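You operate a simulated robot arm through the tools that you are given. There is no shell and no other tool.

You run a simulated two-armed robot. Do the job below in one go: nothing can be reset, and whatever is moved stays where it is left.

Task
Put the white foot on the top of the strap table away on the top of the packing table. Then put the short green carton on the top of the rental desk. Then open the fuse drawer. Keep to this order. Set down upright: short green carton.

The check looks at the end state, three seconds after you hand in, the way a careful person would. Anything else that was tipped, shoved, dropped, spilled or broken makes it a failure.

Robot
Two 7-joint arms with two-finger parallel grippers on one trunk, on a base that drives. Base frame: it is fixed to the floor where the robot stands at the start and does not move with it; the origin is under the middle of the robot, x ahead of it, y to its left, z up. Units: mm, rad, N and s.
The left shoulder is at the start at [50, 158, 1058], the right one opposite. With the tool pointing down near the work surface each hand reaches from about 220 to 660 mm from the robot's upright axis, wherever it stands, measured 20 degrees to its own side. Places, roughly: fuse drawer [8500, 9800, 700]; short green carton [250, 2750, 750]; top of the packing table [-800, 4900, 800]; top of the rental desk [2800, 2400, 900]; white foot [-1750, 2750, 750]. Payload 3.91 kg a hand.
Tool frame (each hand has its own): the origin (TCP) lies between the finger pads and is the grasp point; the fingertips stand 30 mm ahead of it; z points along the fingers, y is the line along which they close. Largest opening 110 mm; finger width 20, thickness 10; the body of the gripper, 48 by 112 mm, starts 55 mm behind the TCP.
Orientation is told as [roll, pitch, yaw] about the base's x, y, z axes, in that order, counted from this pose: with the fingers straight down and closing along the base's y, the tool's x points along the base's -x, its y along +y and its z along -z.

Tools
- The arms move only by the tool step_arm. It takes "left_moves", "right_moves" or both (then of equal length, played together; a hand with none holds still); each is a list of rows, each an object (a shift or turn left out is 0, a gripper value left out holds the last) with "hand": the finger opening in mm, from 0 to 110; "translation": the shift along the tool's x, y, z in mm, a list of three; "rotation": the turn, a rotation vector about the tool's x, y, z in rad, a list of three. In form: [{"hand": hand, "translation": [tx, ty, tz], "rotation": [ax, ay, az]}, ...]. A call has 1 to 20 rows; each row shifts and turns the commanded pose from where the row before left it, along the tool's axes as they then stand. Rows are played at 5 a second. More than 50 mm and 0.15 rad between two rows, or a gripper value outside its range, and nothing of the call is played. A pose out of reach is approached as far as the arm can. The call stops where the force on the tool passes 40 N (or 10 N more than at its start, if that is more) or the arm is blocked; 0.2 s more then pass. Each finger travels about 153 mm/s and halts on what it meets, pressing with about 37 N; the grip force reading is that of the motor and also rises with nothing between the fingers. The clock runs only during rows and for 0.2 s after the last one: add rows that do not move to give the fingers time. The reply holds the time, the measured pose of the TCP, the force on the tool along the base axes, the opening and the grip force, in the units named above and with some noise, with the torque about the TCP (base axes, N m) and any sound that the robot's microphone picked up, and new pictures: "views" is both (left out), scene, wrist or none (wrist: the cameras of the hands that moved).
- Cameras (640 x 400 px; columns grow to the right, rows downward): "scene" is now at [131.6, -16.8, 1227.9]; the picture's right is [-0.09, -1.00, 0.00], its down [-0.31, 0.03, -0.95] and it looks along [0.95, -0.08, -0.31] (base axes); focal length 249 px, centre (320, 200). "left" rides on the left gripper at [72, -17, -103] in its tool frame; the picture's right is [0.23, 0.97, 0.00], its down [-0.76, 0.18, -0.62] and it looks along [-0.61, 0.14, 0.78] (tool axes); focal length 222 px, centre (320, 200). "right" rides on the right gripper at [73, 17, -103] in its tool frame; the picture's right is [-0.23, 0.97, 0.00], its down [-0.76, -0.18, -0.62] and it looks along [-0.61, -0.14, 0.78] (tool axes); focal length 222 px, centre (320, 200). There is no depth. A picture from a camera that has moved, and an enlarged one, comes with that camera's place and axes in the base frame and with its lens. The place of the scene camera against the robot may be out by one fixed shift of up to 12 mm in any direction.
- slide_trunk(by): slides the trunk up (or, below 0, down) by that many mm; the arms and the scene camera ride with it, the base frame stays. It gives what a move gives, with no picture.
- drive_base(legs): drives the robot by 1 to 6 legs, each [ahead, turn to the left] in mm and rad, along the robot's own axes; the way and the turn of a leg run together, so that a leg with both is an arc; at most 1500 mm and 3.142 rad a leg. The arms and the cameras ride along, it lands a little off, and it stops where it bumps. It gives what a move gives, and a new picture of the scene camera.
- head_to(pan, tilt): turns the head with the scene camera to pan (to the left, within 1.396 rad either way) and tilt (down, from -0.506 to 1.204), counted from straight ahead of the robot. It gives what a move gives, and a new picture of the scene camera.
- close_up(camera, box): a new picture of the part [left, top, right, bottom] of that camera's present view, enlarged. No time passes.
- sign_off(): hands the job in; it is judged then, once.

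Nothing tells you exact positions but the pictures and the camera data. Unless the task says otherwise, let go and move clear before handing in.

The tools are called after "Emit:" by a JSON object that holds its "api" and its "payload". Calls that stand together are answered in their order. step_arm: Moves the arms, as the interface text tells. Its arguments: {"type":"object","properties":{"left_moves":{"type":"array","items":{"type":"object","properties":{"hand":{"type":"number"},"translation":{"type":"array","items":{"type":"number"}},"rotation":{"type":"array","items":{"type":"number"}}}}},"right_moves":{"type":"array","items":{"type":"object","properties":{"hand":{"type":"number"},"translation":{"type":"array","items":{"type":"number"}},"rotation":{"type":"array","items":{"type":"number"}}}}},"views":{"type":"string","enum":["both","scene","wrist","none"]}},"required":[]} The other tools are called the same way: slide_trunk (by) slides the trunk up or down; drive_base (legs) drives the base; head_to (pan, tilt) turns the head that bears the scene camera; close_up (camera, box) takes an enlarged picture of a part of a camera's view; sign_off () hands the job in.

At the start:

```text
time: 0.0
left_position: [381.8, 130.5, 1129.9]
left_tool_rot: [0.0, -0.002, 0.004]
left_contact_force: [1.0, 0.6, 0.4]
left_wrist_torque: [-0.01, 0.01, -0.01]
left_gripper_width: 110.0
left_grasp_force: 0.0
right_position: [374.2, -150.8, 1153.0]
right_tool_rot: [0.001, -0.001, 0.003]
right_contact_force: [-0.9, 0.1, -0.2]
right_wrist_torque: [0.0, -0.02, -0.04]
right_gripper_width: 110.0
right_grasp_force: 0.1
trunk travel left (down, up): [-300.0, 182.0]
robot x, y, heading: [2.6, 2.1, -0.003]
head pan, tilt: [-0.089, 0.316]
```

scene: 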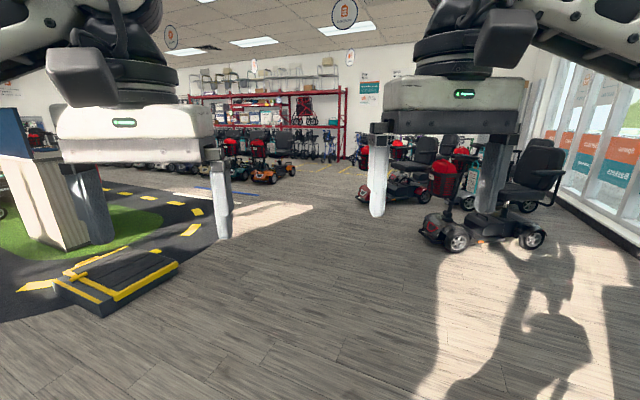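
right: 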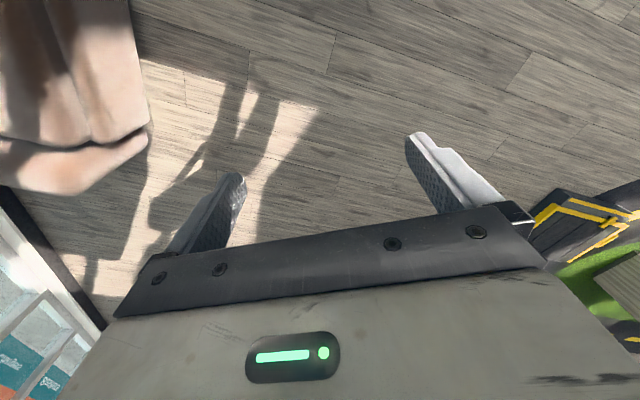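
left: 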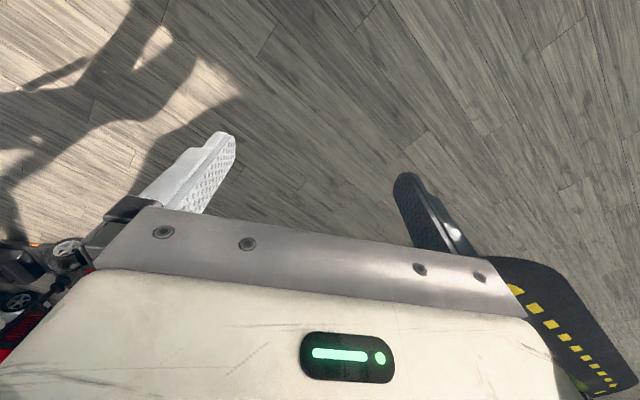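

I see a mobility shop floor, with the robot facing +x and the work lying to the left. I'll look left first to find the tables.

Emit:
{"api": "head_to", "payload": {"pan": 1.0, "tilt": 0.2}}

Emit:
{"api": "head_to", "payload": {"pan": 1.396, "tilt": 0.2}}

```text
time: 1.3
left_position: [381.0, 131.2, 1130.3]
left_tool_rot: [0.002, 0.002, 0.006]
left_contact_force: [-0.3, 0.4, -1.0]
left_wrist_torque: [-0.01, -0.01, 0.04]
left_gripper_width: 110.0
left_grasp_force: 0.1
right_position: [374.2, -151.8, 1154.2]
right_tool_rot: [-0.001, 0.001, 0.003]
right_contact_force: [0.6, 0.1, 0.5]
right_wrist_torque: [-0.04, -0.01, 0.01]
right_gripper_width: 110.0
right_grasp_force: 0.1
trunk travel left (down, up): [-300.0, 182.0]
robot x, y, heading: [-2.3, -0.3, 0.0]
head pan, tilt: [1.0, 0.201]
camera scene: at [89.0, 69.8, 1238.5], right [0.84, -0.54, 0.0], down [-0.11, -0.17, -0.98], along [0.53, 0.82, -0.2], focal length 249 px, centre (320, 200)
```

scene: 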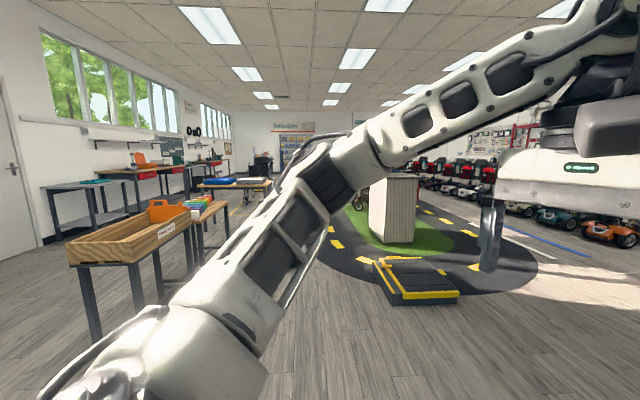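

```text
time: 2.2
left_position: [380.8, 131.3, 1130.7]
left_tool_rot: [0.002, -0.001, 0.006]
left_contact_force: [0.4, -0.3, -0.3]
left_wrist_torque: [0.0, -0.01, 0.02]
left_gripper_width: 110.1
left_grasp_force: 0.1
right_position: [374.4, -150.9, 1154.2]
right_tool_rot: [0.001, 0.0, 0.002]
right_contact_force: [1.2, -0.5, 1.1]
right_wrist_torque: [-0.02, -0.01, -0.02]
right_gripper_width: 110.1
right_grasp_force: 0.0
trunk travel left (down, up): [-300.0, 182.0]
robot x, y, heading: [0.7, 1.5, -0.0]
head pan, tilt: [1.396, 0.201]
camera scene: at [54.9, 83.1, 1238.6], right [0.98, -0.17, 0.0], down [-0.03, -0.2, -0.98], along [0.17, 0.96, -0.2], focal length 249 px, centre (320, 200)
```

scene: 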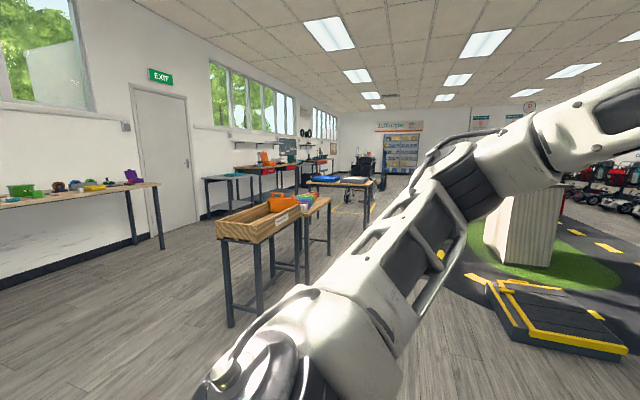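

Tables stand to the left: a table with a wooden tray ahead, and a table by the wall further left with small items. I'll turn the base to face +y and look straight.

Emit:
{"api": "drive_base", "payload": {"legs": [[0, 1.9]]}}

Emit:
{"api": "head_to", "payload": {"pan": 0.3, "tilt": 0.2}}

Emit:
{"api": "head_to", "payload": {"pan": -0.3, "tilt": 0.2}}

```text
time: 7.2
left_position: [-249.9, 317.9, 1131.6]
left_tool_rot: [-0.001, 0.0, 1.911]
left_contact_force: [-0.4, -0.5, 0.5]
left_wrist_torque: [-0.01, -0.03, 0.02]
left_gripper_width: 110.3
left_grasp_force: 0.1
right_position: [18.2, 402.7, 1153.9]
right_tool_rot: [0.0, -0.001, 1.91]
right_contact_force: [-0.3, 0.3, -0.8]
right_wrist_torque: [0.0, 0.0, 0.03]
right_gripper_width: 110.1
right_grasp_force: 0.2
trunk travel left (down, up): [-300.0, 182.0]
robot x, y, heading: [-0.3, 1.7, 1.908]
head pan, tilt: [1.396, 0.201]
camera scene: at [-106.6, 14.2, 1238.5], right [-0.16, 0.99, 0.0], down [0.2, 0.03, -0.98], along [-0.97, -0.16, -0.2], focal length 249 px, centre (320, 200)
```

scene: 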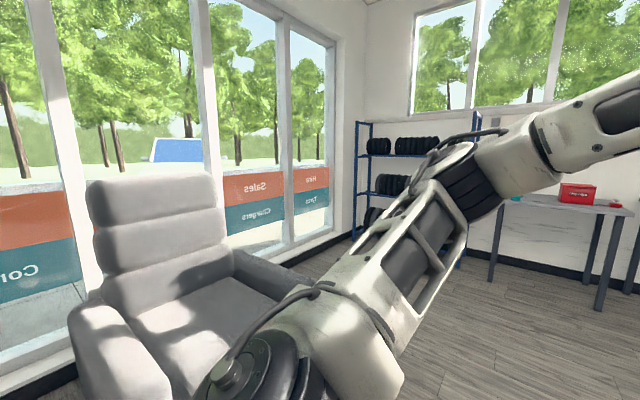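

```text
time: 8.5
left_position: [-249.9, 316.6, 1131.5]
left_tool_rot: [-0.001, 0.0, 1.912]
left_contact_force: [-0.1, -0.4, 0.5]
left_wrist_torque: [-0.02, 0.0, 0.04]
left_gripper_width: 110.3
left_grasp_force: 0.1
right_position: [19.4, 402.8, 1154.1]
right_tool_rot: [0.0, 0.001, 1.91]
right_contact_force: [-0.1, -0.4, -0.2]
right_wrist_torque: [-0.03, 0.01, 0.0]
right_gripper_width: 110.0
right_grasp_force: 0.1
trunk travel left (down, up): [-300.0, 182.0]
robot x, y, heading: [0.4, -0.1, 1.905]
head pan, tilt: [0.3, 0.201]
camera scene: at [-70.0, 104.1, 1238.6], right [0.8, 0.59, 0.0], down [0.12, -0.16, -0.98], along [-0.58, 0.79, -0.2], focal length 249 px, centre (320, 200)
```

scene: 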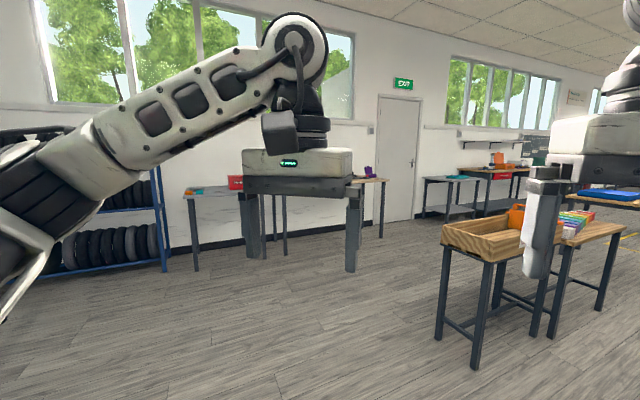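

```text
time: 9.5
left_position: [-249.4, 317.0, 1130.9]
left_tool_rot: [-0.002, -0.001, 1.91]
left_contact_force: [0.8, 0.4, 0.1]
left_wrist_torque: [0.02, 0.0, -0.03]
left_gripper_width: 110.0
left_grasp_force: 0.0
right_position: [18.2, 403.1, 1154.2]
right_tool_rot: [0.001, 0.0, 1.911]
right_contact_force: [-0.5, 0.6, -0.3]
right_wrist_torque: [0.0, 0.01, 0.03]
right_gripper_width: 110.0
right_grasp_force: 0.1
trunk travel left (down, up): [-300.0, 182.0]
robot x, y, heading: [4.8, 2.3, 1.907]
head pan, tilt: [-0.3, 0.201]
camera scene: at [-18.0, 122.3, 1238.6], right [1.0, 0.04, 0.0], down [0.01, -0.2, -0.98], along [-0.04, 0.98, -0.2], focal length 249 px, centre (320, 200)
```

scene: 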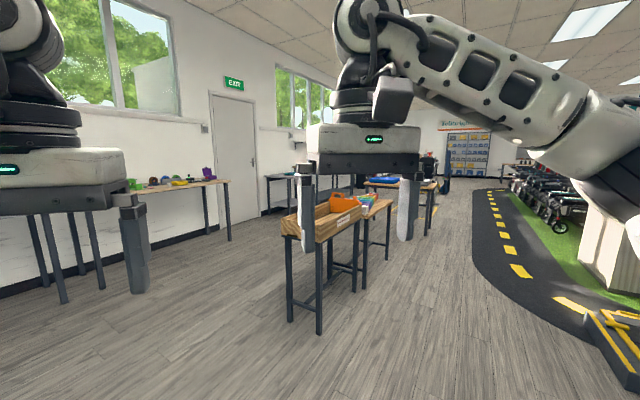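

Emit:
{"api": "close_up", "payload": {"camera": "scene", "box": [120, 140, 260, 227]}}

Emit:
{"api": "close_up", "payload": {"camera": "scene", "box": [270, 150, 450, 262]}}

```text
4.57 times, centred on (190, 184) of scene
camera zoom: at [-18.0, 122.3, 1238.6], right [1.0, 0.04, 0.0], down [0.01, -0.2, -0.98], along [-0.04, 0.98, -0.2], focal length 1139 px, centre (914, 275)
```

zoom: 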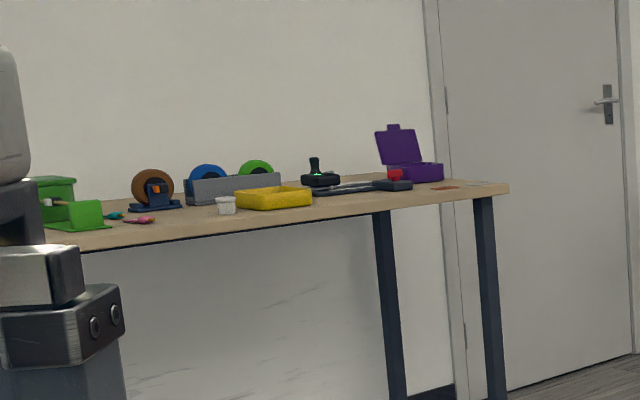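

```text
3.56 times, centred on (360, 206) of scene
camera zoom: at [-18.0, 122.3, 1238.6], right [1.0, 0.04, 0.0], down [0.01, -0.2, -0.98], along [-0.04, 0.98, -0.2], focal length 886 px, centre (178, 179)
```

zoom: 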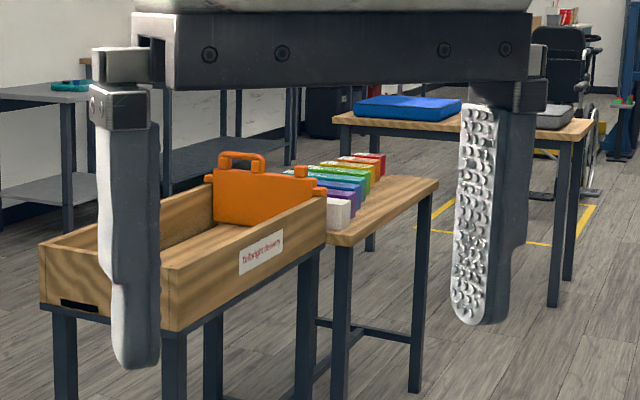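

The white foot is the small white cup on the wall table, between the green dispenser and the yellow tray. The cartons stand on the middle table behind a wooden tray. I'll drive closer to the wall table, keeping clear of the tray table.

Emit:
{"api": "drive_base", "payload": {"legs": [[0, 0.22], [1400, 0]]}}

Emit:
{"api": "head_to", "payload": {"pan": 0.0, "tilt": 0.4}}

```text
time: 17.1
left_position: [-1037.0, 1421.8, 1129.8]
left_tool_rot: [0.0, -0.001, 2.132]
left_contact_force: [-0.2, 0.0, -0.2]
left_wrist_torque: [-0.01, 0.02, 0.0]
left_gripper_width: 109.9
left_grasp_force: 0.1
right_position: [-794.8, 1564.7, 1153.8]
right_tool_rot: [0.001, 0.0, 2.134]
right_contact_force: [-0.2, -0.2, -0.6]
right_wrist_torque: [-0.01, 0.01, -0.02]
right_gripper_width: 109.9
right_grasp_force: 0.1
trunk travel left (down, up): [-300.0, 182.0]
robot x, y, heading: [-725.8, 1165.9, 2.121]
head pan, tilt: [-0.3, 0.201]
camera scene: at [-771.1, 1282.5, 1238.5], right [0.97, 0.25, 0.0], down [0.05, -0.19, -0.98], along [-0.25, 0.95, -0.2], focal length 249 px, centre (320, 200)
```

scene: 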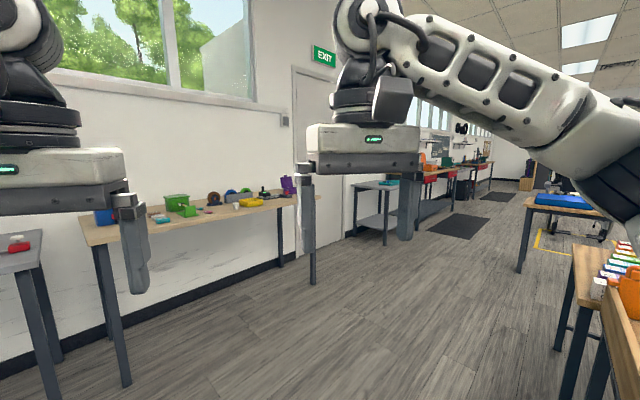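

```text
time: 17.9
left_position: [-1038.0, 1421.7, 1131.7]
left_tool_rot: [-0.001, 0.0, 2.133]
left_contact_force: [0.5, 0.2, -0.3]
left_wrist_torque: [-0.01, 0.02, -0.01]
left_gripper_width: 110.1
left_grasp_force: 0.0
right_position: [-794.9, 1564.1, 1153.6]
right_tool_rot: [-0.001, 0.0, 2.133]
right_contact_force: [-0.5, -0.5, 0.3]
right_wrist_torque: [0.0, 0.02, -0.01]
right_gripper_width: 109.9
right_grasp_force: 0.0
trunk travel left (down, up): [-300.0, 182.0]
robot x, y, heading: [-725.2, 1171.3, 2.128]
head pan, tilt: [0.0, 0.4]
camera scene: at [-796.2, 1271.0, 1220.1], right [0.85, 0.53, 0.0], down [0.21, -0.33, -0.92], along [-0.49, 0.78, -0.39], focal length 249 px, centre (320, 200)
```

scene: 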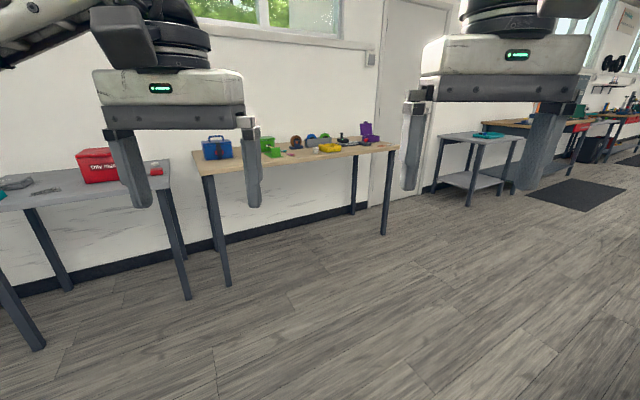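

Emit:
{"api": "close_up", "payload": {"camera": "scene", "box": [190, 110, 400, 241]}}

```text
3.05 times, centred on (295, 176) of scene
camera zoom: at [-796.2, 1271.0, 1220.1], right [0.85, 0.53, 0.0], down [0.21, -0.33, -0.92], along [-0.49, 0.78, -0.39], focal length 759 px, centre (396, 275)
```

zoom: 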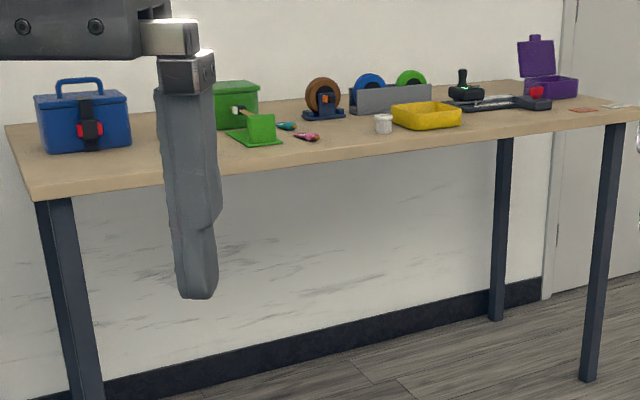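

The foot looks to be near (-1840, 2885) on a table roughly 800 high whose front faces about heading 2.58+π. I'll drive to a standoff in front of it and look.

Emit:
{"api": "drive_base", "payload": {"legs": [[0, -0.27], [1480, 0], [0, 0.72]]}}

Emit:
{"api": "head_to", "payload": {"pan": 0.1, "tilt": 0.6}}

```text
time: 28.2
left_position: [-1535.1, 2714.6, 1131.6]
left_tool_rot: [-0.001, -0.001, 2.564]
left_contact_force: [-0.5, 0.0, -0.1]
left_wrist_torque: [-0.03, -0.03, 0.03]
left_gripper_width: 109.9
left_grasp_force: 0.0
right_position: [-1372.9, 2946.2, 1153.4]
right_tool_rot: [0.001, 0.0, 2.561]
right_contact_force: [1.0, -0.3, 0.0]
right_wrist_torque: [-0.02, 0.0, 0.01]
right_gripper_width: 110.2
right_grasp_force: 0.1
trunk travel left (down, up): [-300.0, 182.0]
robot x, y, heading: [-1147.9, 2616.4, 2.556]
head pan, tilt: [0.0, 0.4]
camera scene: at [-1256.0, 2678.0, 1220.0], right [0.55, 0.83, 0.0], down [0.32, -0.21, -0.92], along [-0.77, 0.51, -0.39], focal length 249 px, centre (320, 200)
```

scene: 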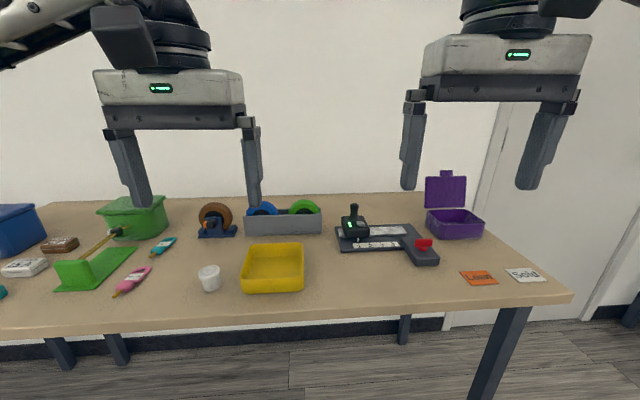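

```text
time: 28.9
left_position: [-1534.9, 2714.2, 1129.7]
left_tool_rot: [0.001, 0.0, 2.565]
left_contact_force: [-0.1, 0.1, -0.2]
left_wrist_torque: [-0.03, -0.01, -0.04]
left_gripper_width: 110.1
left_grasp_force: 0.1
right_position: [-1372.7, 2944.4, 1153.1]
right_tool_rot: [-0.002, -0.001, 2.562]
right_contact_force: [-0.4, -0.9, -0.3]
right_wrist_torque: [-0.01, 0.0, -0.02]
right_gripper_width: 109.7
right_grasp_force: 0.1
trunk travel left (down, up): [-300.0, 182.0]
robot x, y, heading: [-1143.1, 2610.3, 2.563]
head pan, tilt: [0.099, 0.6]
camera scene: at [-1256.8, 2668.3, 1201.8], right [0.47, 0.89, 0.0], down [0.5, -0.26, -0.83], along [-0.73, 0.38, -0.56], focal length 249 px, centre (320, 200)
```

scene: 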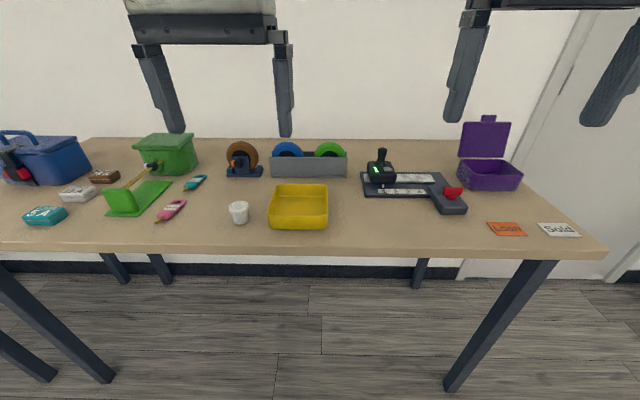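

The white foot is a small cup left of the yellow tray, near the front edge. I'll square up and move about 190 mm in, then use the left hand camera.

Emit:
{"api": "drive_base", "payload": {"legs": [[0, 0.1], [180, 0]]}}

Emit:
{"api": "head_to", "payload": {"pan": 0.3, "tilt": 0.8}}

```text
time: 31.0
left_position: [-1700.8, 2758.4, 1130.9]
left_tool_rot: [0.001, 0.002, 2.664]
left_contact_force: [0.3, 0.2, 0.5]
left_wrist_torque: [0.02, -0.02, -0.02]
left_gripper_width: 109.9
left_grasp_force: 0.0
right_position: [-1564.1, 3003.4, 1153.4]
right_tool_rot: [-0.002, 0.001, 2.662]
right_contact_force: [-1.1, -0.7, -0.1]
right_wrist_torque: [-0.02, 0.02, -0.02]
right_gripper_width: 109.8
right_grasp_force: 0.0
trunk travel left (down, up): [-300.0, 182.0]
robot x, y, heading: [-1304.7, 2696.7, 2.662]
head pan, tilt: [0.099, 0.6]
camera scene: at [-1420.6, 2739.7, 1201.7], right [0.37, 0.93, 0.0], down [0.52, -0.21, -0.82], along [-0.76, 0.31, -0.57], focal length 249 px, centre (320, 200)
```

scene: 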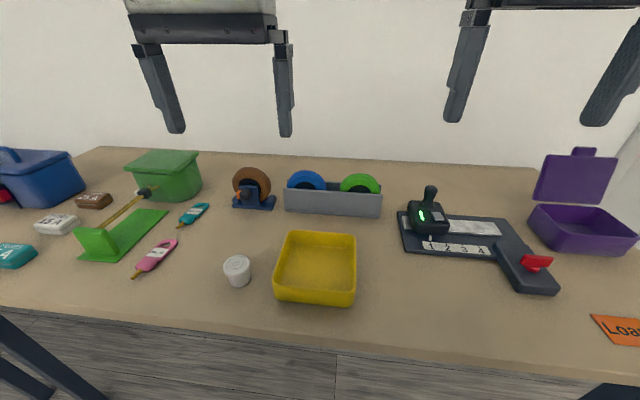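

```text
time: 31.7
left_position: [-1699.6, 2757.4, 1132.1]
left_tool_rot: [-0.002, -0.001, 2.663]
left_contact_force: [0.4, -1.0, -0.8]
left_wrist_torque: [0.01, 0.0, 0.0]
left_gripper_width: 110.0
left_grasp_force: 0.1
right_position: [-1562.9, 3003.7, 1154.8]
right_tool_rot: [0.001, -0.001, 2.662]
right_contact_force: [-0.1, -0.8, 0.2]
right_wrist_torque: [-0.01, 0.0, -0.02]
right_gripper_width: 110.0
right_grasp_force: 0.1
trunk travel left (down, up): [-300.0, 182.0]
robot x, y, heading: [-1302.6, 2695.3, 2.659]
head pan, tilt: [0.3, 0.799]
camera scene: at [-1417.6, 2721.1, 1185.0], right [0.18, 0.98, 0.0], down [0.7, -0.13, -0.7], along [-0.69, 0.13, -0.72], focal length 249 px, centre (320, 200)
```

scene: 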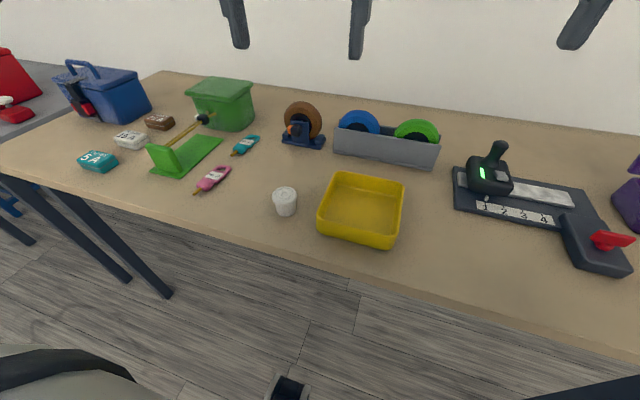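

The foot's top looks to be around z ≈ 840. I'll bring the left hand above it and look with the wrist camera.

Emit:
{"api": "step_arm", "payload": {"left_moves": [{"translation": [-12, 18, 35]}, {"translation": [-12, 18, 35]}, {"translation": [-12, 18, 35]}, {"translation": [-12, 18, 35]}, {}], "views": "both"}}

```text
time: 32.9
left_position: [-1778.0, 2716.8, 989.4]
left_tool_rot: [0.001, -0.002, 2.666]
left_contact_force: [-0.5, -0.4, 0.1]
left_wrist_torque: [-0.02, 0.03, 0.01]
left_gripper_width: 109.9
left_grasp_force: 0.1
right_position: [-1563.3, 3004.1, 1153.1]
right_tool_rot: [0.0, -0.002, 2.664]
right_contact_force: [0.3, -0.5, 0.2]
right_wrist_torque: [-0.01, 0.03, -0.01]
right_gripper_width: 110.2
right_grasp_force: 0.0
trunk travel left (down, up): [-300.0, 182.0]
robot x, y, heading: [-1302.4, 2697.2, 2.658]
head pan, tilt: [0.3, 0.799]
camera scene: at [-1417.5, 2721.1, 1184.9], right [0.18, 0.98, 0.0], down [0.7, -0.13, -0.7], along [-0.69, 0.13, -0.72], focal length 249 px, centre (320, 200)
camera left: at [-1705.8, 2697.7, 1093.4], right [-0.25, -0.97, 0.0], down [-0.76, 0.19, 0.62], along [-0.6, 0.15, -0.78], focal length 222 px, centre (320, 200)
```

scene: 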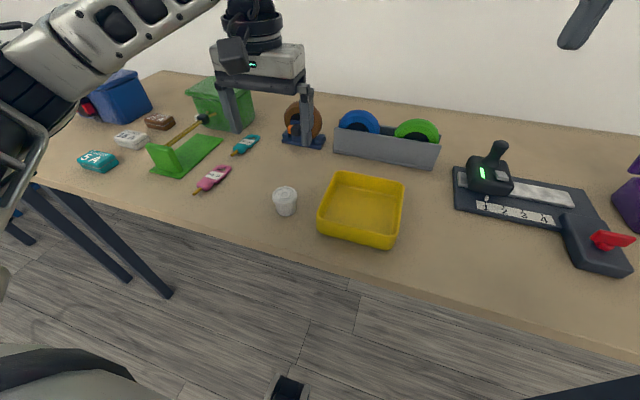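
left: 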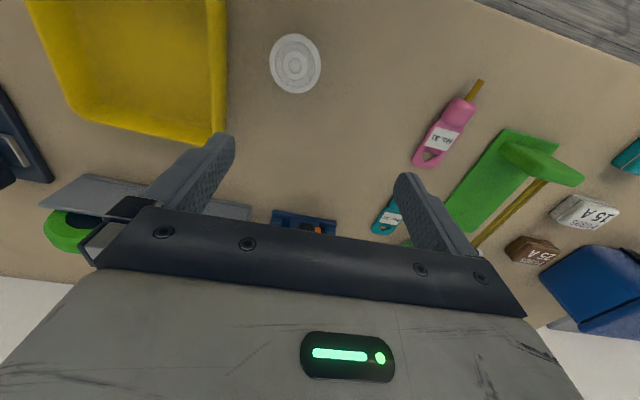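

Emit:
{"api": "step_arm", "payload": {"left_moves": [{"translation": [33, -34, 0]}, {}, {}], "views": "wrist"}}

```text
time: 33.7
left_position: [-1735.0, 2730.9, 990.4]
left_tool_rot: [0.0, 0.002, 2.662]
left_contact_force: [0.1, 0.6, -0.1]
left_wrist_torque: [0.0, 0.01, -0.01]
left_gripper_width: 109.7
left_grasp_force: 0.1
right_position: [-1563.2, 3004.3, 1154.3]
right_tool_rot: [-0.001, -0.004, 2.663]
right_contact_force: [0.4, -0.4, -0.4]
right_wrist_torque: [0.0, -0.01, -0.03]
right_gripper_width: 109.9
right_grasp_force: 0.2
trunk travel left (down, up): [-300.0, 182.0]
robot x, y, heading: [-1305.9, 2692.4, 2.662]
head pan, tilt: [0.3, 0.799]
camera left: at [-1662.0, 2712.7, 1094.9], right [-0.25, -0.97, 0.0], down [-0.76, 0.19, 0.62], along [-0.6, 0.15, -0.78], focal length 222 px, centre (320, 200)
```

left: 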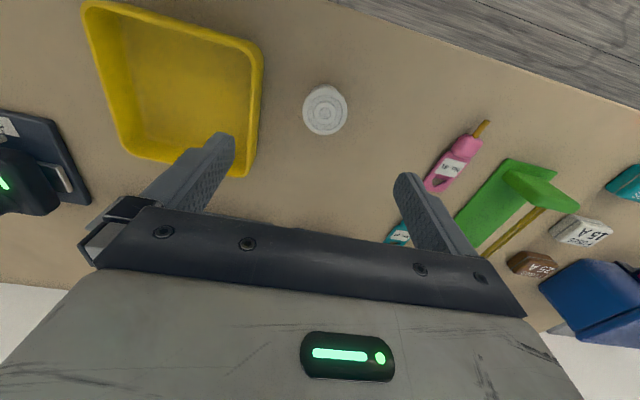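

Two wrist views put the foot's top at about z = 866, diameter about 44 mm. I'll narrow the fingers to clear the yellow tray, centre over it and descend part way.

Emit:
{"api": "step_arm", "payload": {"left_moves": [{"hand": 76, "translation": [6.6, 2.6, 0]}, {"translation": [0, 0, 40]}, {"translation": [0, 0, 30]}, {}, {}], "views": "both"}}

```text
time: 34.9
left_position: [-1727.6, 2724.9, 919.5]
left_tool_rot: [0.001, -0.001, 2.664]
left_contact_force: [-0.8, -0.2, 1.3]
left_wrist_torque: [0.02, 0.02, 0.02]
left_gripper_width: 75.9
left_grasp_force: 0.1
right_position: [-1562.3, 3003.9, 1154.3]
right_tool_rot: [-0.001, -0.002, 2.663]
right_contact_force: [-0.1, 0.5, -0.1]
right_wrist_torque: [-0.01, 0.0, 0.02]
right_gripper_width: 110.0
right_grasp_force: 0.2
trunk travel left (down, up): [-300.0, 182.0]
robot x, y, heading: [-1299.8, 2697.1, 2.659]
head pan, tilt: [0.3, 0.799]
camera scene: at [-1417.5, 2721.1, 1184.9], right [0.18, 0.98, 0.0], down [0.7, -0.13, -0.7], along [-0.69, 0.13, -0.72], focal length 249 px, centre (320, 200)
camera left: at [-1656.4, 2706.9, 1023.9], right [-0.25, -0.97, 0.0], down [-0.76, 0.19, 0.62], along [-0.6, 0.15, -0.78], focal length 222 px, centre (320, 200)
```

scene: 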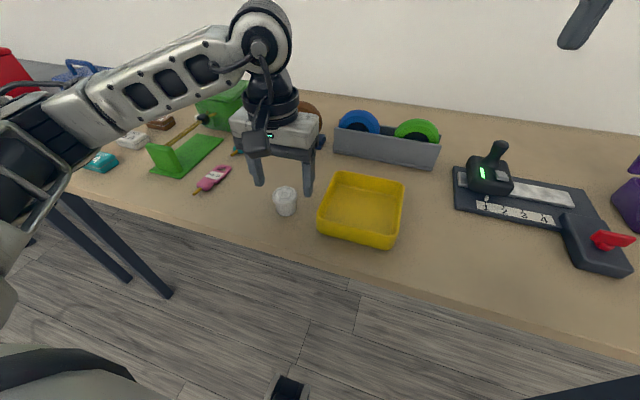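
left: 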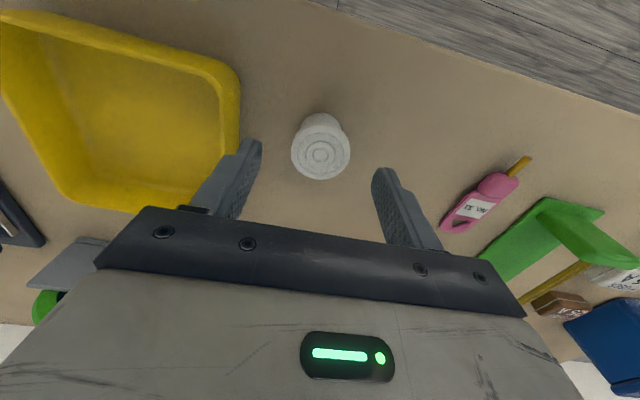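

Emit:
{"api": "step_arm", "payload": {"left_moves": [{"translation": [1, 0, 15]}, {"translation": [0, 0, 15]}, {}, {}], "views": "both"}}

Emit:
{"api": "close_up", "payload": {"camera": "scene", "box": [220, 130, 380, 230]}}

```text
time: 35.9
left_position: [-1725.8, 2725.4, 890.0]
left_tool_rot: [0.0, 0.002, 2.663]
left_contact_force: [0.5, 0.6, -0.7]
left_wrist_torque: [-0.01, -0.04, -0.03]
left_gripper_width: 75.9
left_grasp_force: 0.2
right_position: [-1563.5, 3004.1, 1154.3]
right_tool_rot: [0.0, -0.002, 2.662]
right_contact_force: [0.5, -0.9, 0.1]
right_wrist_torque: [-0.03, 0.01, -0.06]
right_gripper_width: 109.7
right_grasp_force: 0.0
trunk travel left (down, up): [-300.0, 182.0]
robot x, y, heading: [-1300.3, 2696.5, 2.659]
head pan, tilt: [0.3, 0.799]
camera scene: at [-1417.5, 2721.1, 1184.9], right [0.18, 0.98, 0.0], down [0.7, -0.13, -0.7], along [-0.69, 0.13, -0.72], focal length 249 px, centre (320, 200)
camera left: at [-1653.9, 2706.4, 994.9], right [-0.25, -0.97, 0.0], down [-0.76, 0.19, 0.62], along [-0.6, 0.15, -0.78], focal length 222 px, centre (320, 200)
```

scene: 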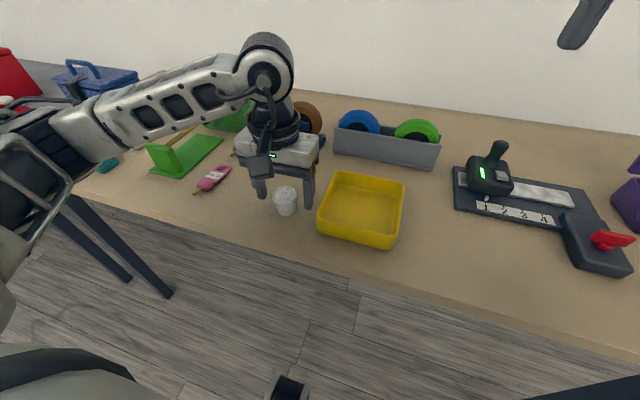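
left: 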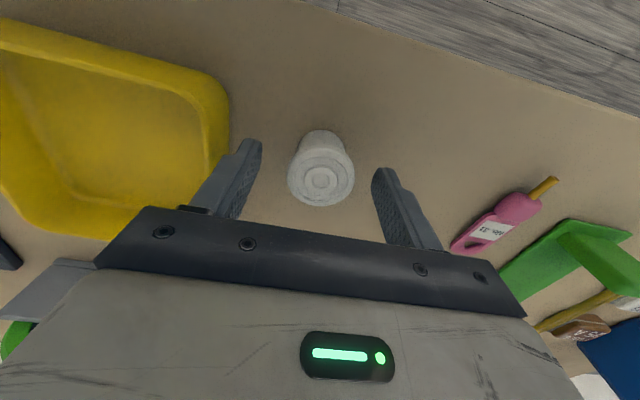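

```text
4.00 times, centred on (300, 180) of scene
camera zoom: at [-1417.5, 2721.1, 1184.9], right [0.18, 0.98, 0.0], down [0.7, -0.13, -0.7], along [-0.69, 0.13, -0.72], focal length 997 px, centre (400, 280)
```

zoom: 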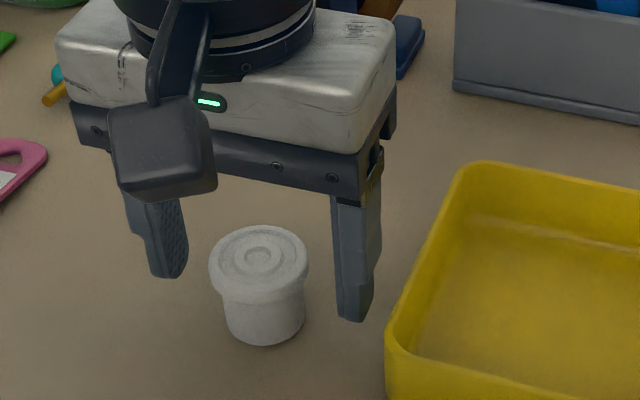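

The fingers straddle the foot, which has a wider flange at top (~z 885), and the table is at about 847. I'll go 8 mm further down and close on the flange.

Emit:
{"api": "step_arm", "payload": {"left_moves": [{"translation": [3, -1, 8]}, {}, {"hand": 30}, {"hand": 20}, {"hand": 20}, {"hand": 20}], "views": "both"}}

```text
time: 37.3
left_position: [-1722.6, 2725.7, 882.5]
left_tool_rot: [-0.002, -0.001, 2.664]
left_contact_force: [-0.2, -0.1, -0.2]
left_wrist_torque: [0.0, 0.01, -0.01]
left_gripper_width: 35.0
left_grasp_force: 36.7
right_position: [-1563.1, 3004.1, 1153.8]
right_tool_rot: [0.001, 0.0, 2.662]
right_contact_force: [-1.0, -0.2, 0.5]
right_wrist_torque: [-0.01, 0.03, 0.02]
right_gripper_width: 110.2
right_grasp_force: 0.1
trunk travel left (down, up): [-300.0, 182.0]
robot x, y, heading: [-1299.8, 2698.4, 2.662]
head pan, tilt: [0.3, 0.799]
camera scene: at [-1417.6, 2721.1, 1184.9], right [0.18, 0.98, 0.0], down [0.7, -0.13, -0.7], along [-0.69, 0.13, -0.72], focal length 249 px, centre (320, 200)
camera left: at [-1650.5, 2706.5, 986.9], right [-0.25, -0.97, 0.0], down [-0.76, 0.19, 0.62], along [-0.6, 0.15, -0.78], focal length 222 px, centre (320, 200)
```

scene: 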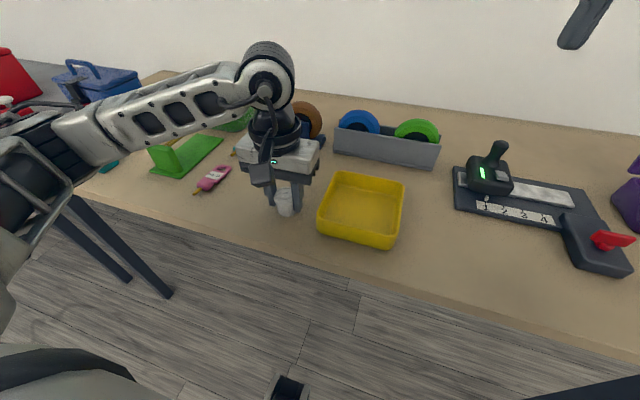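
left: 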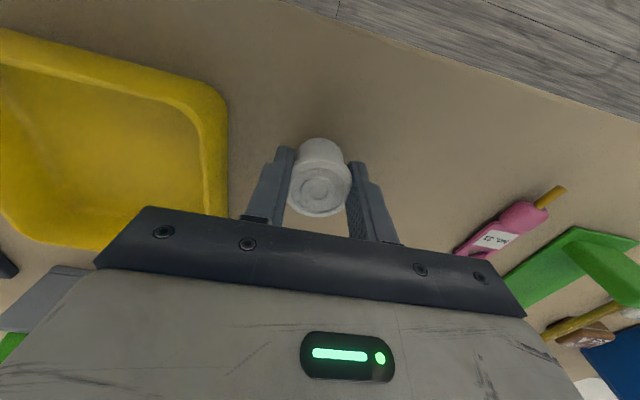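

Emit:
{"api": "step_arm", "payload": {"left_moves": [{"translation": [0, 0, -20]}, {"translation": [0, 0, -40]}, {"translation": [0, 0, -50]}, {"translation": [0, 0, -50]}, {"translation": [0, 0, -50]}, {}], "views": "both"}}

```text
time: 38.7
left_position: [-1721.7, 2725.5, 1094.5]
left_tool_rot: [0.0, 0.0, 2.662]
left_contact_force: [-0.2, 0.2, 0.9]
left_wrist_torque: [-0.01, -0.04, 0.04]
left_gripper_width: 34.9
left_grasp_force: 36.8
right_position: [-1561.2, 3003.4, 1153.6]
right_tool_rot: [0.001, 0.0, 2.663]
right_contact_force: [0.0, 0.1, 0.4]
right_wrist_torque: [0.0, -0.03, 0.02]
right_gripper_width: 109.8
right_grasp_force: 0.1
trunk travel left (down, up): [-300.0, 182.0]
robot x, y, heading: [-1304.0, 2697.9, 2.663]
head pan, tilt: [0.3, 0.799]
camera scene: at [-1417.6, 2721.0, 1184.9], right [0.18, 0.98, 0.0], down [0.71, -0.13, -0.7], along [-0.69, 0.13, -0.72], focal length 249 px, centre (320, 200)
camera left: at [-1650.6, 2706.3, 1199.2], right [-0.25, -0.97, 0.0], down [-0.76, 0.19, 0.62], along [-0.6, 0.15, -0.78], focal length 222 px, centre (320, 200)
```

scene: 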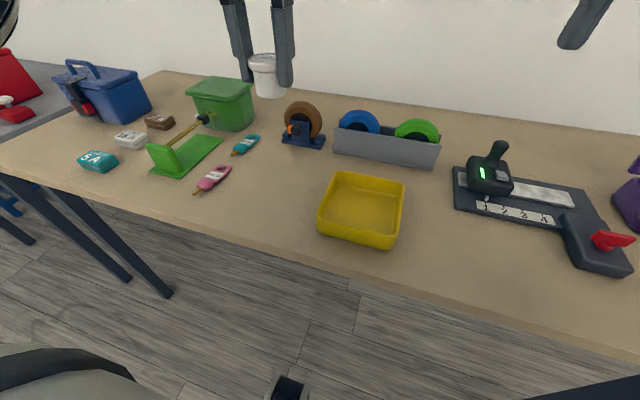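
left: 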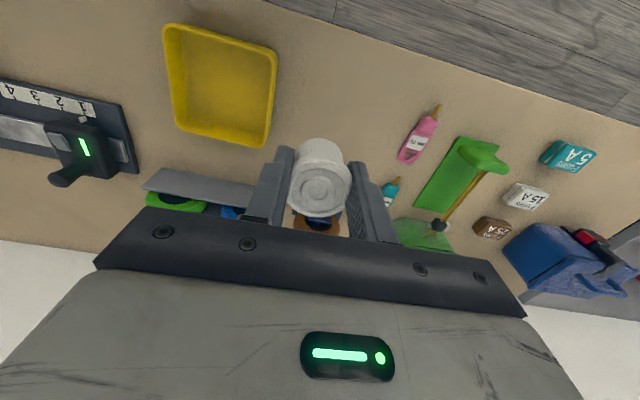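

The foot is held. Now I'll back off, turn along the aisle and look at the packing table.

Emit:
{"api": "drive_base", "payload": {"legs": [[-350, 0], [0, -1.4], [700, 0]]}}

Emit:
{"api": "head_to", "payload": {"pan": 0.35, "tilt": 0.3}}

```text
time: 47.8
left_position: [-847.5, 3618.6, 1094.0]
left_tool_rot: [0.001, 0.001, 1.293]
left_contact_force: [-0.2, -0.1, -0.2]
left_wrist_torque: [-0.02, 0.02, 0.01]
left_gripper_width: 34.8
left_grasp_force: 37.3
right_position: [-542.1, 3517.2, 1153.4]
right_tool_rot: [0.0, -0.001, 1.292]
right_contact_force: [0.1, -0.9, -0.3]
right_wrist_torque: [0.04, 0.02, 0.01]
right_gripper_width: 110.0
right_grasp_force: 0.0
trunk travel left (down, up): [-300.0, 182.0]
robot x, y, heading: [-791.9, 3198.1, 1.294]
head pan, tilt: [0.3, 0.799]
camera scene: at [-783.8, 3311.3, 1184.9], right [1.0, 0.02, 0.0], down [0.01, -0.72, -0.7], along [-0.01, 0.7, -0.72], focal length 249 px, centre (320, 200)
```

scene: 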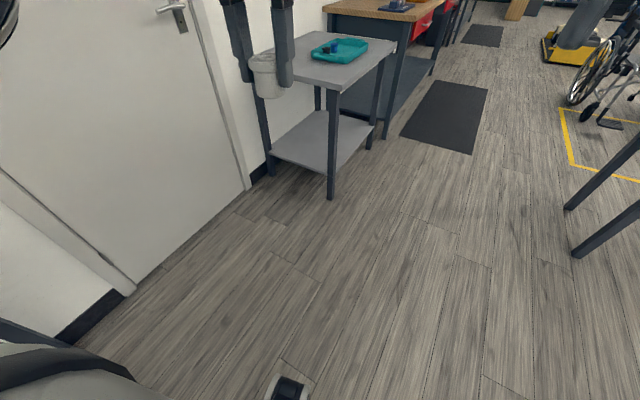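

```text
time: 48.7
left_position: [-847.9, 3618.7, 1094.6]
left_tool_rot: [0.0, 0.0, 1.293]
left_contact_force: [0.0, -1.2, 0.0]
left_wrist_torque: [0.0, -0.02, -0.01]
left_gripper_width: 35.0
left_grasp_force: 37.1
right_position: [-542.5, 3517.9, 1153.2]
right_tool_rot: [0.001, -0.002, 1.29]
right_contact_force: [-0.8, -0.3, -0.3]
right_wrist_torque: [0.01, -0.02, -0.01]
right_gripper_width: 110.2
right_grasp_force: 0.0
trunk travel left (down, up): [-300.0, 182.0]
robot x, y, heading: [-793.8, 3203.3, 1.287]
head pan, tilt: [0.351, 0.3]
camera scene: at [-788.8, 3323.7, 1229.2], right [1.0, 0.07, 0.0], down [0.02, -0.3, -0.95], along [-0.06, 0.95, -0.3], focal length 249 px, centre (320, 200)
```

scene: 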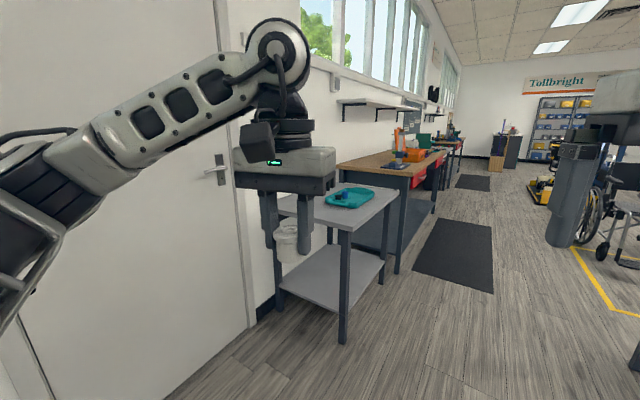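

The grey two-tier table with the teal tray sits at about (-790, 4890), matching the packing table. Its near end is free. I'll drive to a standoff facing it and look.

Emit:
{"api": "drive_base", "payload": {"legs": [[0, -0.184], [1490, 0], [0, 1.557]]}}

Emit:
{"api": "head_to", "payload": {"pan": 0.1, "tilt": 0.6}}

```text
time: 60.6
left_position: [-561.4, 4535.4, 1094.9]
left_tool_rot: [0.0, 0.001, 2.711]
left_contact_force: [-0.5, 0.4, 0.1]
left_wrist_torque: [-0.02, -0.01, 0.0]
left_gripper_width: 34.8
left_grasp_force: 36.2
right_position: [-415.7, 4822.2, 1154.2]
right_tool_rot: [0.0, -0.002, 2.711]
right_contact_force: [-0.2, -0.2, -0.3]
right_wrist_torque: [0.02, 0.01, -0.02]
right_gripper_width: 109.7
right_grasp_force: 0.0
trunk travel left (down, up): [-300.0, 182.0]
robot x, y, heading: [-141.2, 4530.5, 2.708]
head pan, tilt: [0.351, 0.3]
camera scene: at [-271.1, 4543.2, 1229.3], right [0.09, 1.0, 0.0], down [0.29, -0.03, -0.96], along [-0.95, 0.08, -0.3], focal length 249 px, centre (320, 200)
```

scene: 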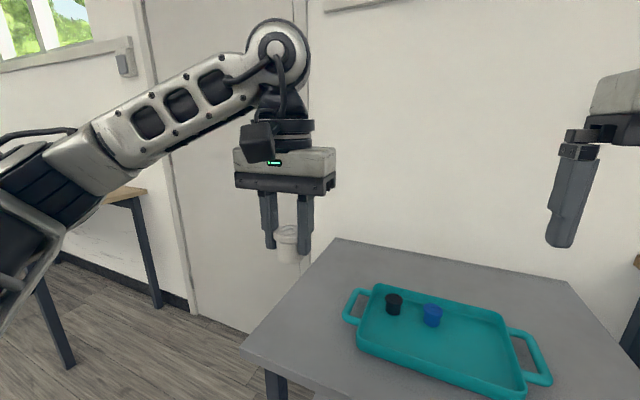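

```text
time: 61.4
left_position: [-561.7, 4536.5, 1093.4]
left_tool_rot: [0.0, 0.0, 2.709]
left_contact_force: [0.1, 0.3, -0.5]
left_wrist_torque: [0.01, 0.01, 0.02]
left_gripper_width: 35.1
left_grasp_force: 37.2
right_position: [-415.3, 4821.2, 1153.8]
right_tool_rot: [0.0, -0.001, 2.711]
right_contact_force: [0.9, 0.6, 1.3]
right_wrist_torque: [0.04, -0.03, -0.01]
right_gripper_width: 110.0
right_grasp_force: 0.1
trunk travel left (down, up): [-300.0, 182.0]
robot x, y, heading: [-142.9, 4531.8, 2.706]
head pan, tilt: [0.099, 0.6]
camera scene: at [-261.5, 4564.4, 1201.8], right [0.33, 0.94, 0.0], down [0.53, -0.19, -0.83], along [-0.78, 0.27, -0.56], focal length 249 px, centre (320, 200)
```

scene: 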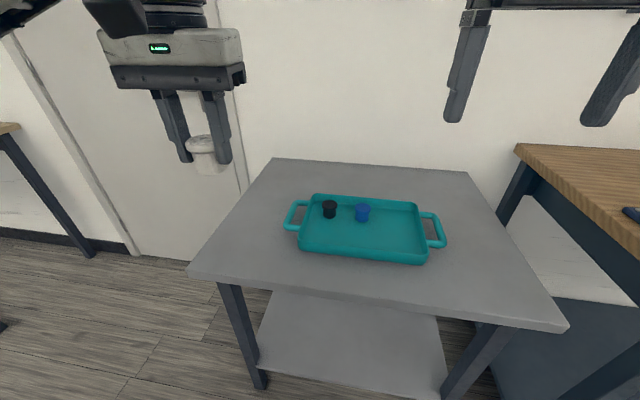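

The packing table has a teal tray holding a black and a blue foot — the place where feet are kept, with its right half free. I'll set the white foot in the free part of the tray, so I shift the base to the right and closer for the left arm.

Emit:
{"api": "drive_base", "payload": {"legs": [[0, -1.606], [270, 0], [0, 1.56], [120, 0]]}}

Emit:
{"api": "head_to", "payload": {"pan": 0.2, "tilt": 0.85}}

```text
time: 71.8
left_position: [-543.1, 4858.4, 1094.3]
left_tool_rot: [0.0, 0.0, 2.652]
left_contact_force: [-0.3, -1.1, -1.1]
left_wrist_torque: [0.01, -0.02, -0.01]
left_gripper_width: 34.9
left_grasp_force: 37.3
right_position: [-381.5, 5134.6, 1154.6]
right_tool_rot: [0.0, -0.001, 2.652]
right_contact_force: [-0.4, 0.1, -0.5]
right_wrist_torque: [0.02, -0.01, 0.02]
right_gripper_width: 110.3
right_grasp_force: 0.1
trunk travel left (down, up): [-300.0, 182.0]
robot x, y, heading: [-123.0, 4823.8, 2.647]
head pan, tilt: [0.099, 0.6]
camera scene: at [-241.8, 4869.7, 1201.7], right [0.38, 0.92, 0.0], down [0.52, -0.22, -0.82], along [-0.76, 0.32, -0.57], focal length 249 px, centre (320, 200)
```

scene: 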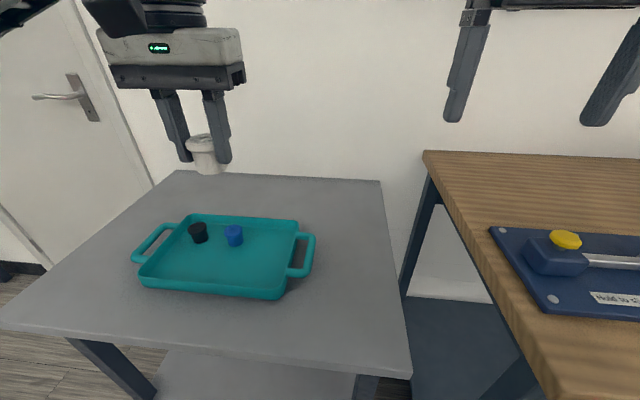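

```text
time: 72.6
left_position: [-542.7, 4858.5, 1094.4]
left_tool_rot: [0.0, -0.001, 2.652]
left_contact_force: [-0.5, -0.4, -1.1]
left_wrist_torque: [0.02, 0.01, -0.01]
left_gripper_width: 35.0
left_grasp_force: 37.4
right_position: [-381.8, 5135.9, 1154.1]
right_tool_rot: [-0.001, 0.0, 2.653]
right_contact_force: [0.1, -0.6, 0.4]
right_wrist_torque: [-0.05, 0.02, 0.01]
right_gripper_width: 110.0
right_grasp_force: 0.0
trunk travel left (down, up): [-300.0, 182.0]
robot x, y, heading: [-120.9, 4827.9, 2.646]
head pan, tilt: [0.201, 0.85]
camera scene: at [-234.6, 4858.2, 1180.9], right [0.29, 0.96, 0.0], down [0.72, -0.22, -0.66], along [-0.63, 0.19, -0.75], focal length 249 px, centre (320, 200)
```

scene: 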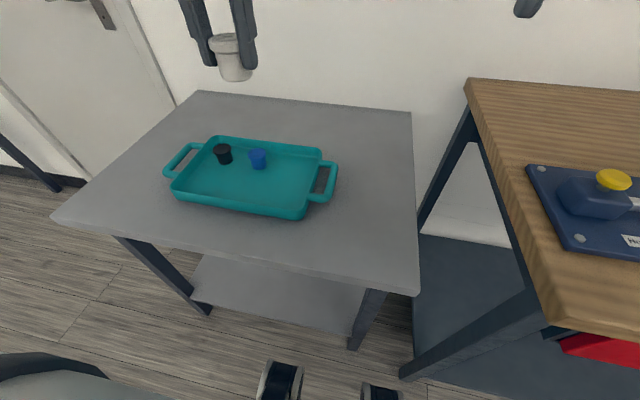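

Emit:
{"api": "step_arm", "payload": {"left_moves": [{"translation": [-30, 6, 25]}, {"translation": [-30, 6, 25]}, {"translation": [-30, 6, 25]}, {"translation": [-30, 6, 25]}, {"translation": [-20, 0, 0]}, {}], "views": "both"}}

```text
time: 74.0
left_position: [-679.0, 4903.6, 993.4]
left_tool_rot: [-0.001, -0.001, 2.652]
left_contact_force: [0.3, -0.1, -0.3]
left_wrist_torque: [-0.01, 0.02, -0.02]
left_gripper_width: 34.6
left_grasp_force: 37.2
right_position: [-381.1, 5134.4, 1154.3]
right_tool_rot: [0.002, -0.003, 2.653]
right_contact_force: [-0.7, 0.0, 0.7]
right_wrist_torque: [-0.02, -0.01, 0.01]
right_gripper_width: 109.8
right_grasp_force: 0.2
trunk travel left (down, up): [-300.0, 182.0]
robot x, y, heading: [-121.2, 4825.1, 2.651]
head pan, tilt: [0.201, 0.85]
camera scene: at [-234.5, 4858.1, 1180.9], right [0.29, 0.96, 0.0], down [0.72, -0.22, -0.66], along [-0.63, 0.19, -0.75], focal length 249 px, centre (320, 200)
camera left: at [-607.0, 4884.4, 1098.4], right [-0.26, -0.97, 0.0], down [-0.76, 0.2, 0.62], along [-0.6, 0.16, -0.78], focal length 222 px, centre (320, 200)
```

scene: 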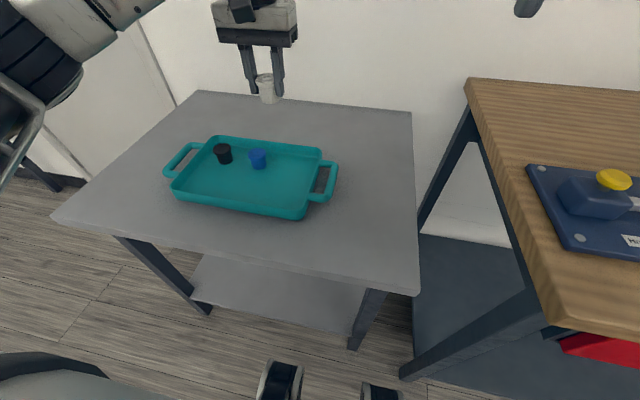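
left: 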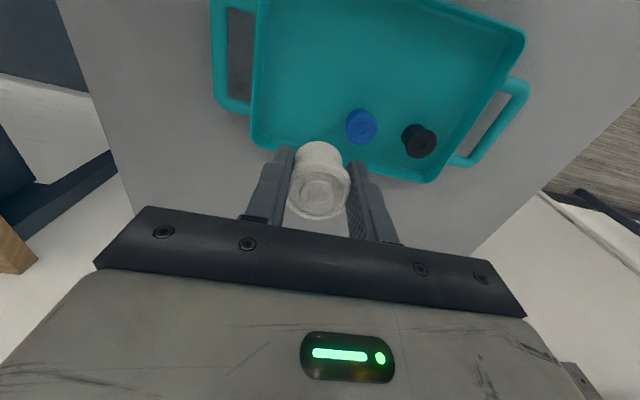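

Emit:
{"api": "step_arm", "payload": {"left_moves": [{"translation": [35, -15, 0]}, {"translation": [0, 0, 40]}, {"translation": [0, 0, 40]}, {}, {}], "views": "both"}}

```text
time: 75.2
left_position: [-639.9, 4901.2, 913.8]
left_tool_rot: [-0.002, -0.001, 2.652]
left_contact_force: [0.4, 0.4, -0.1]
left_wrist_torque: [0.0, 0.02, 0.0]
left_gripper_width: 34.6
left_grasp_force: 37.3
right_position: [-381.4, 5134.2, 1155.3]
right_tool_rot: [0.0, -0.001, 2.654]
right_contact_force: [0.4, -0.2, 0.1]
right_wrist_torque: [0.0, -0.01, 0.02]
right_gripper_width: 110.0
right_grasp_force: 0.1
trunk travel left (down, up): [-300.0, 182.0]
robot x, y, heading: [-122.1, 4825.2, 2.647]
head pan, tilt: [0.201, 0.85]
camera scene: at [-234.5, 4858.1, 1180.9], right [0.29, 0.96, 0.0], down [0.72, -0.22, -0.66], along [-0.63, 0.19, -0.75], focal length 249 px, centre (320, 200)
camera left: at [-568.3, 4880.6, 1018.7], right [-0.26, -0.97, 0.0], down [-0.76, 0.2, 0.62], along [-0.6, 0.16, -0.78], focal length 222 px, centre (320, 200)
```

scene: 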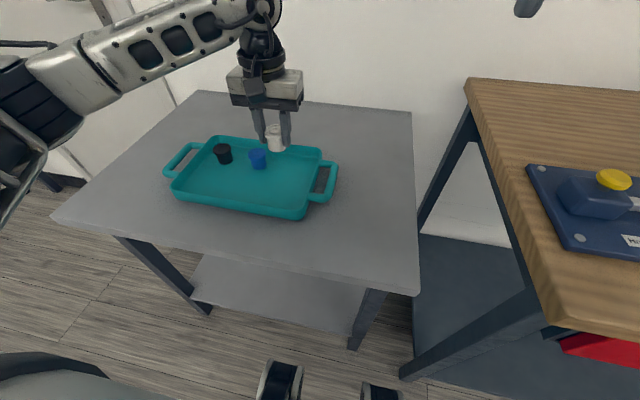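
left: 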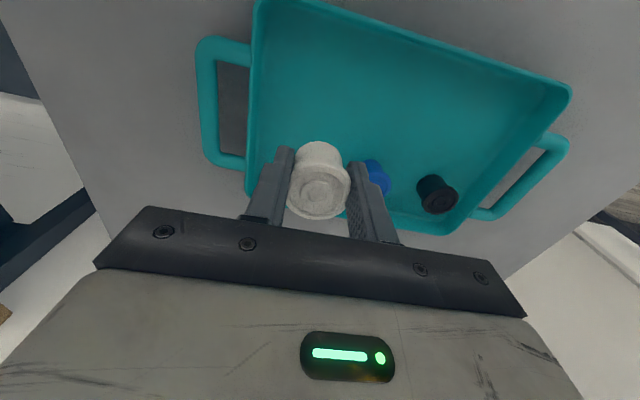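

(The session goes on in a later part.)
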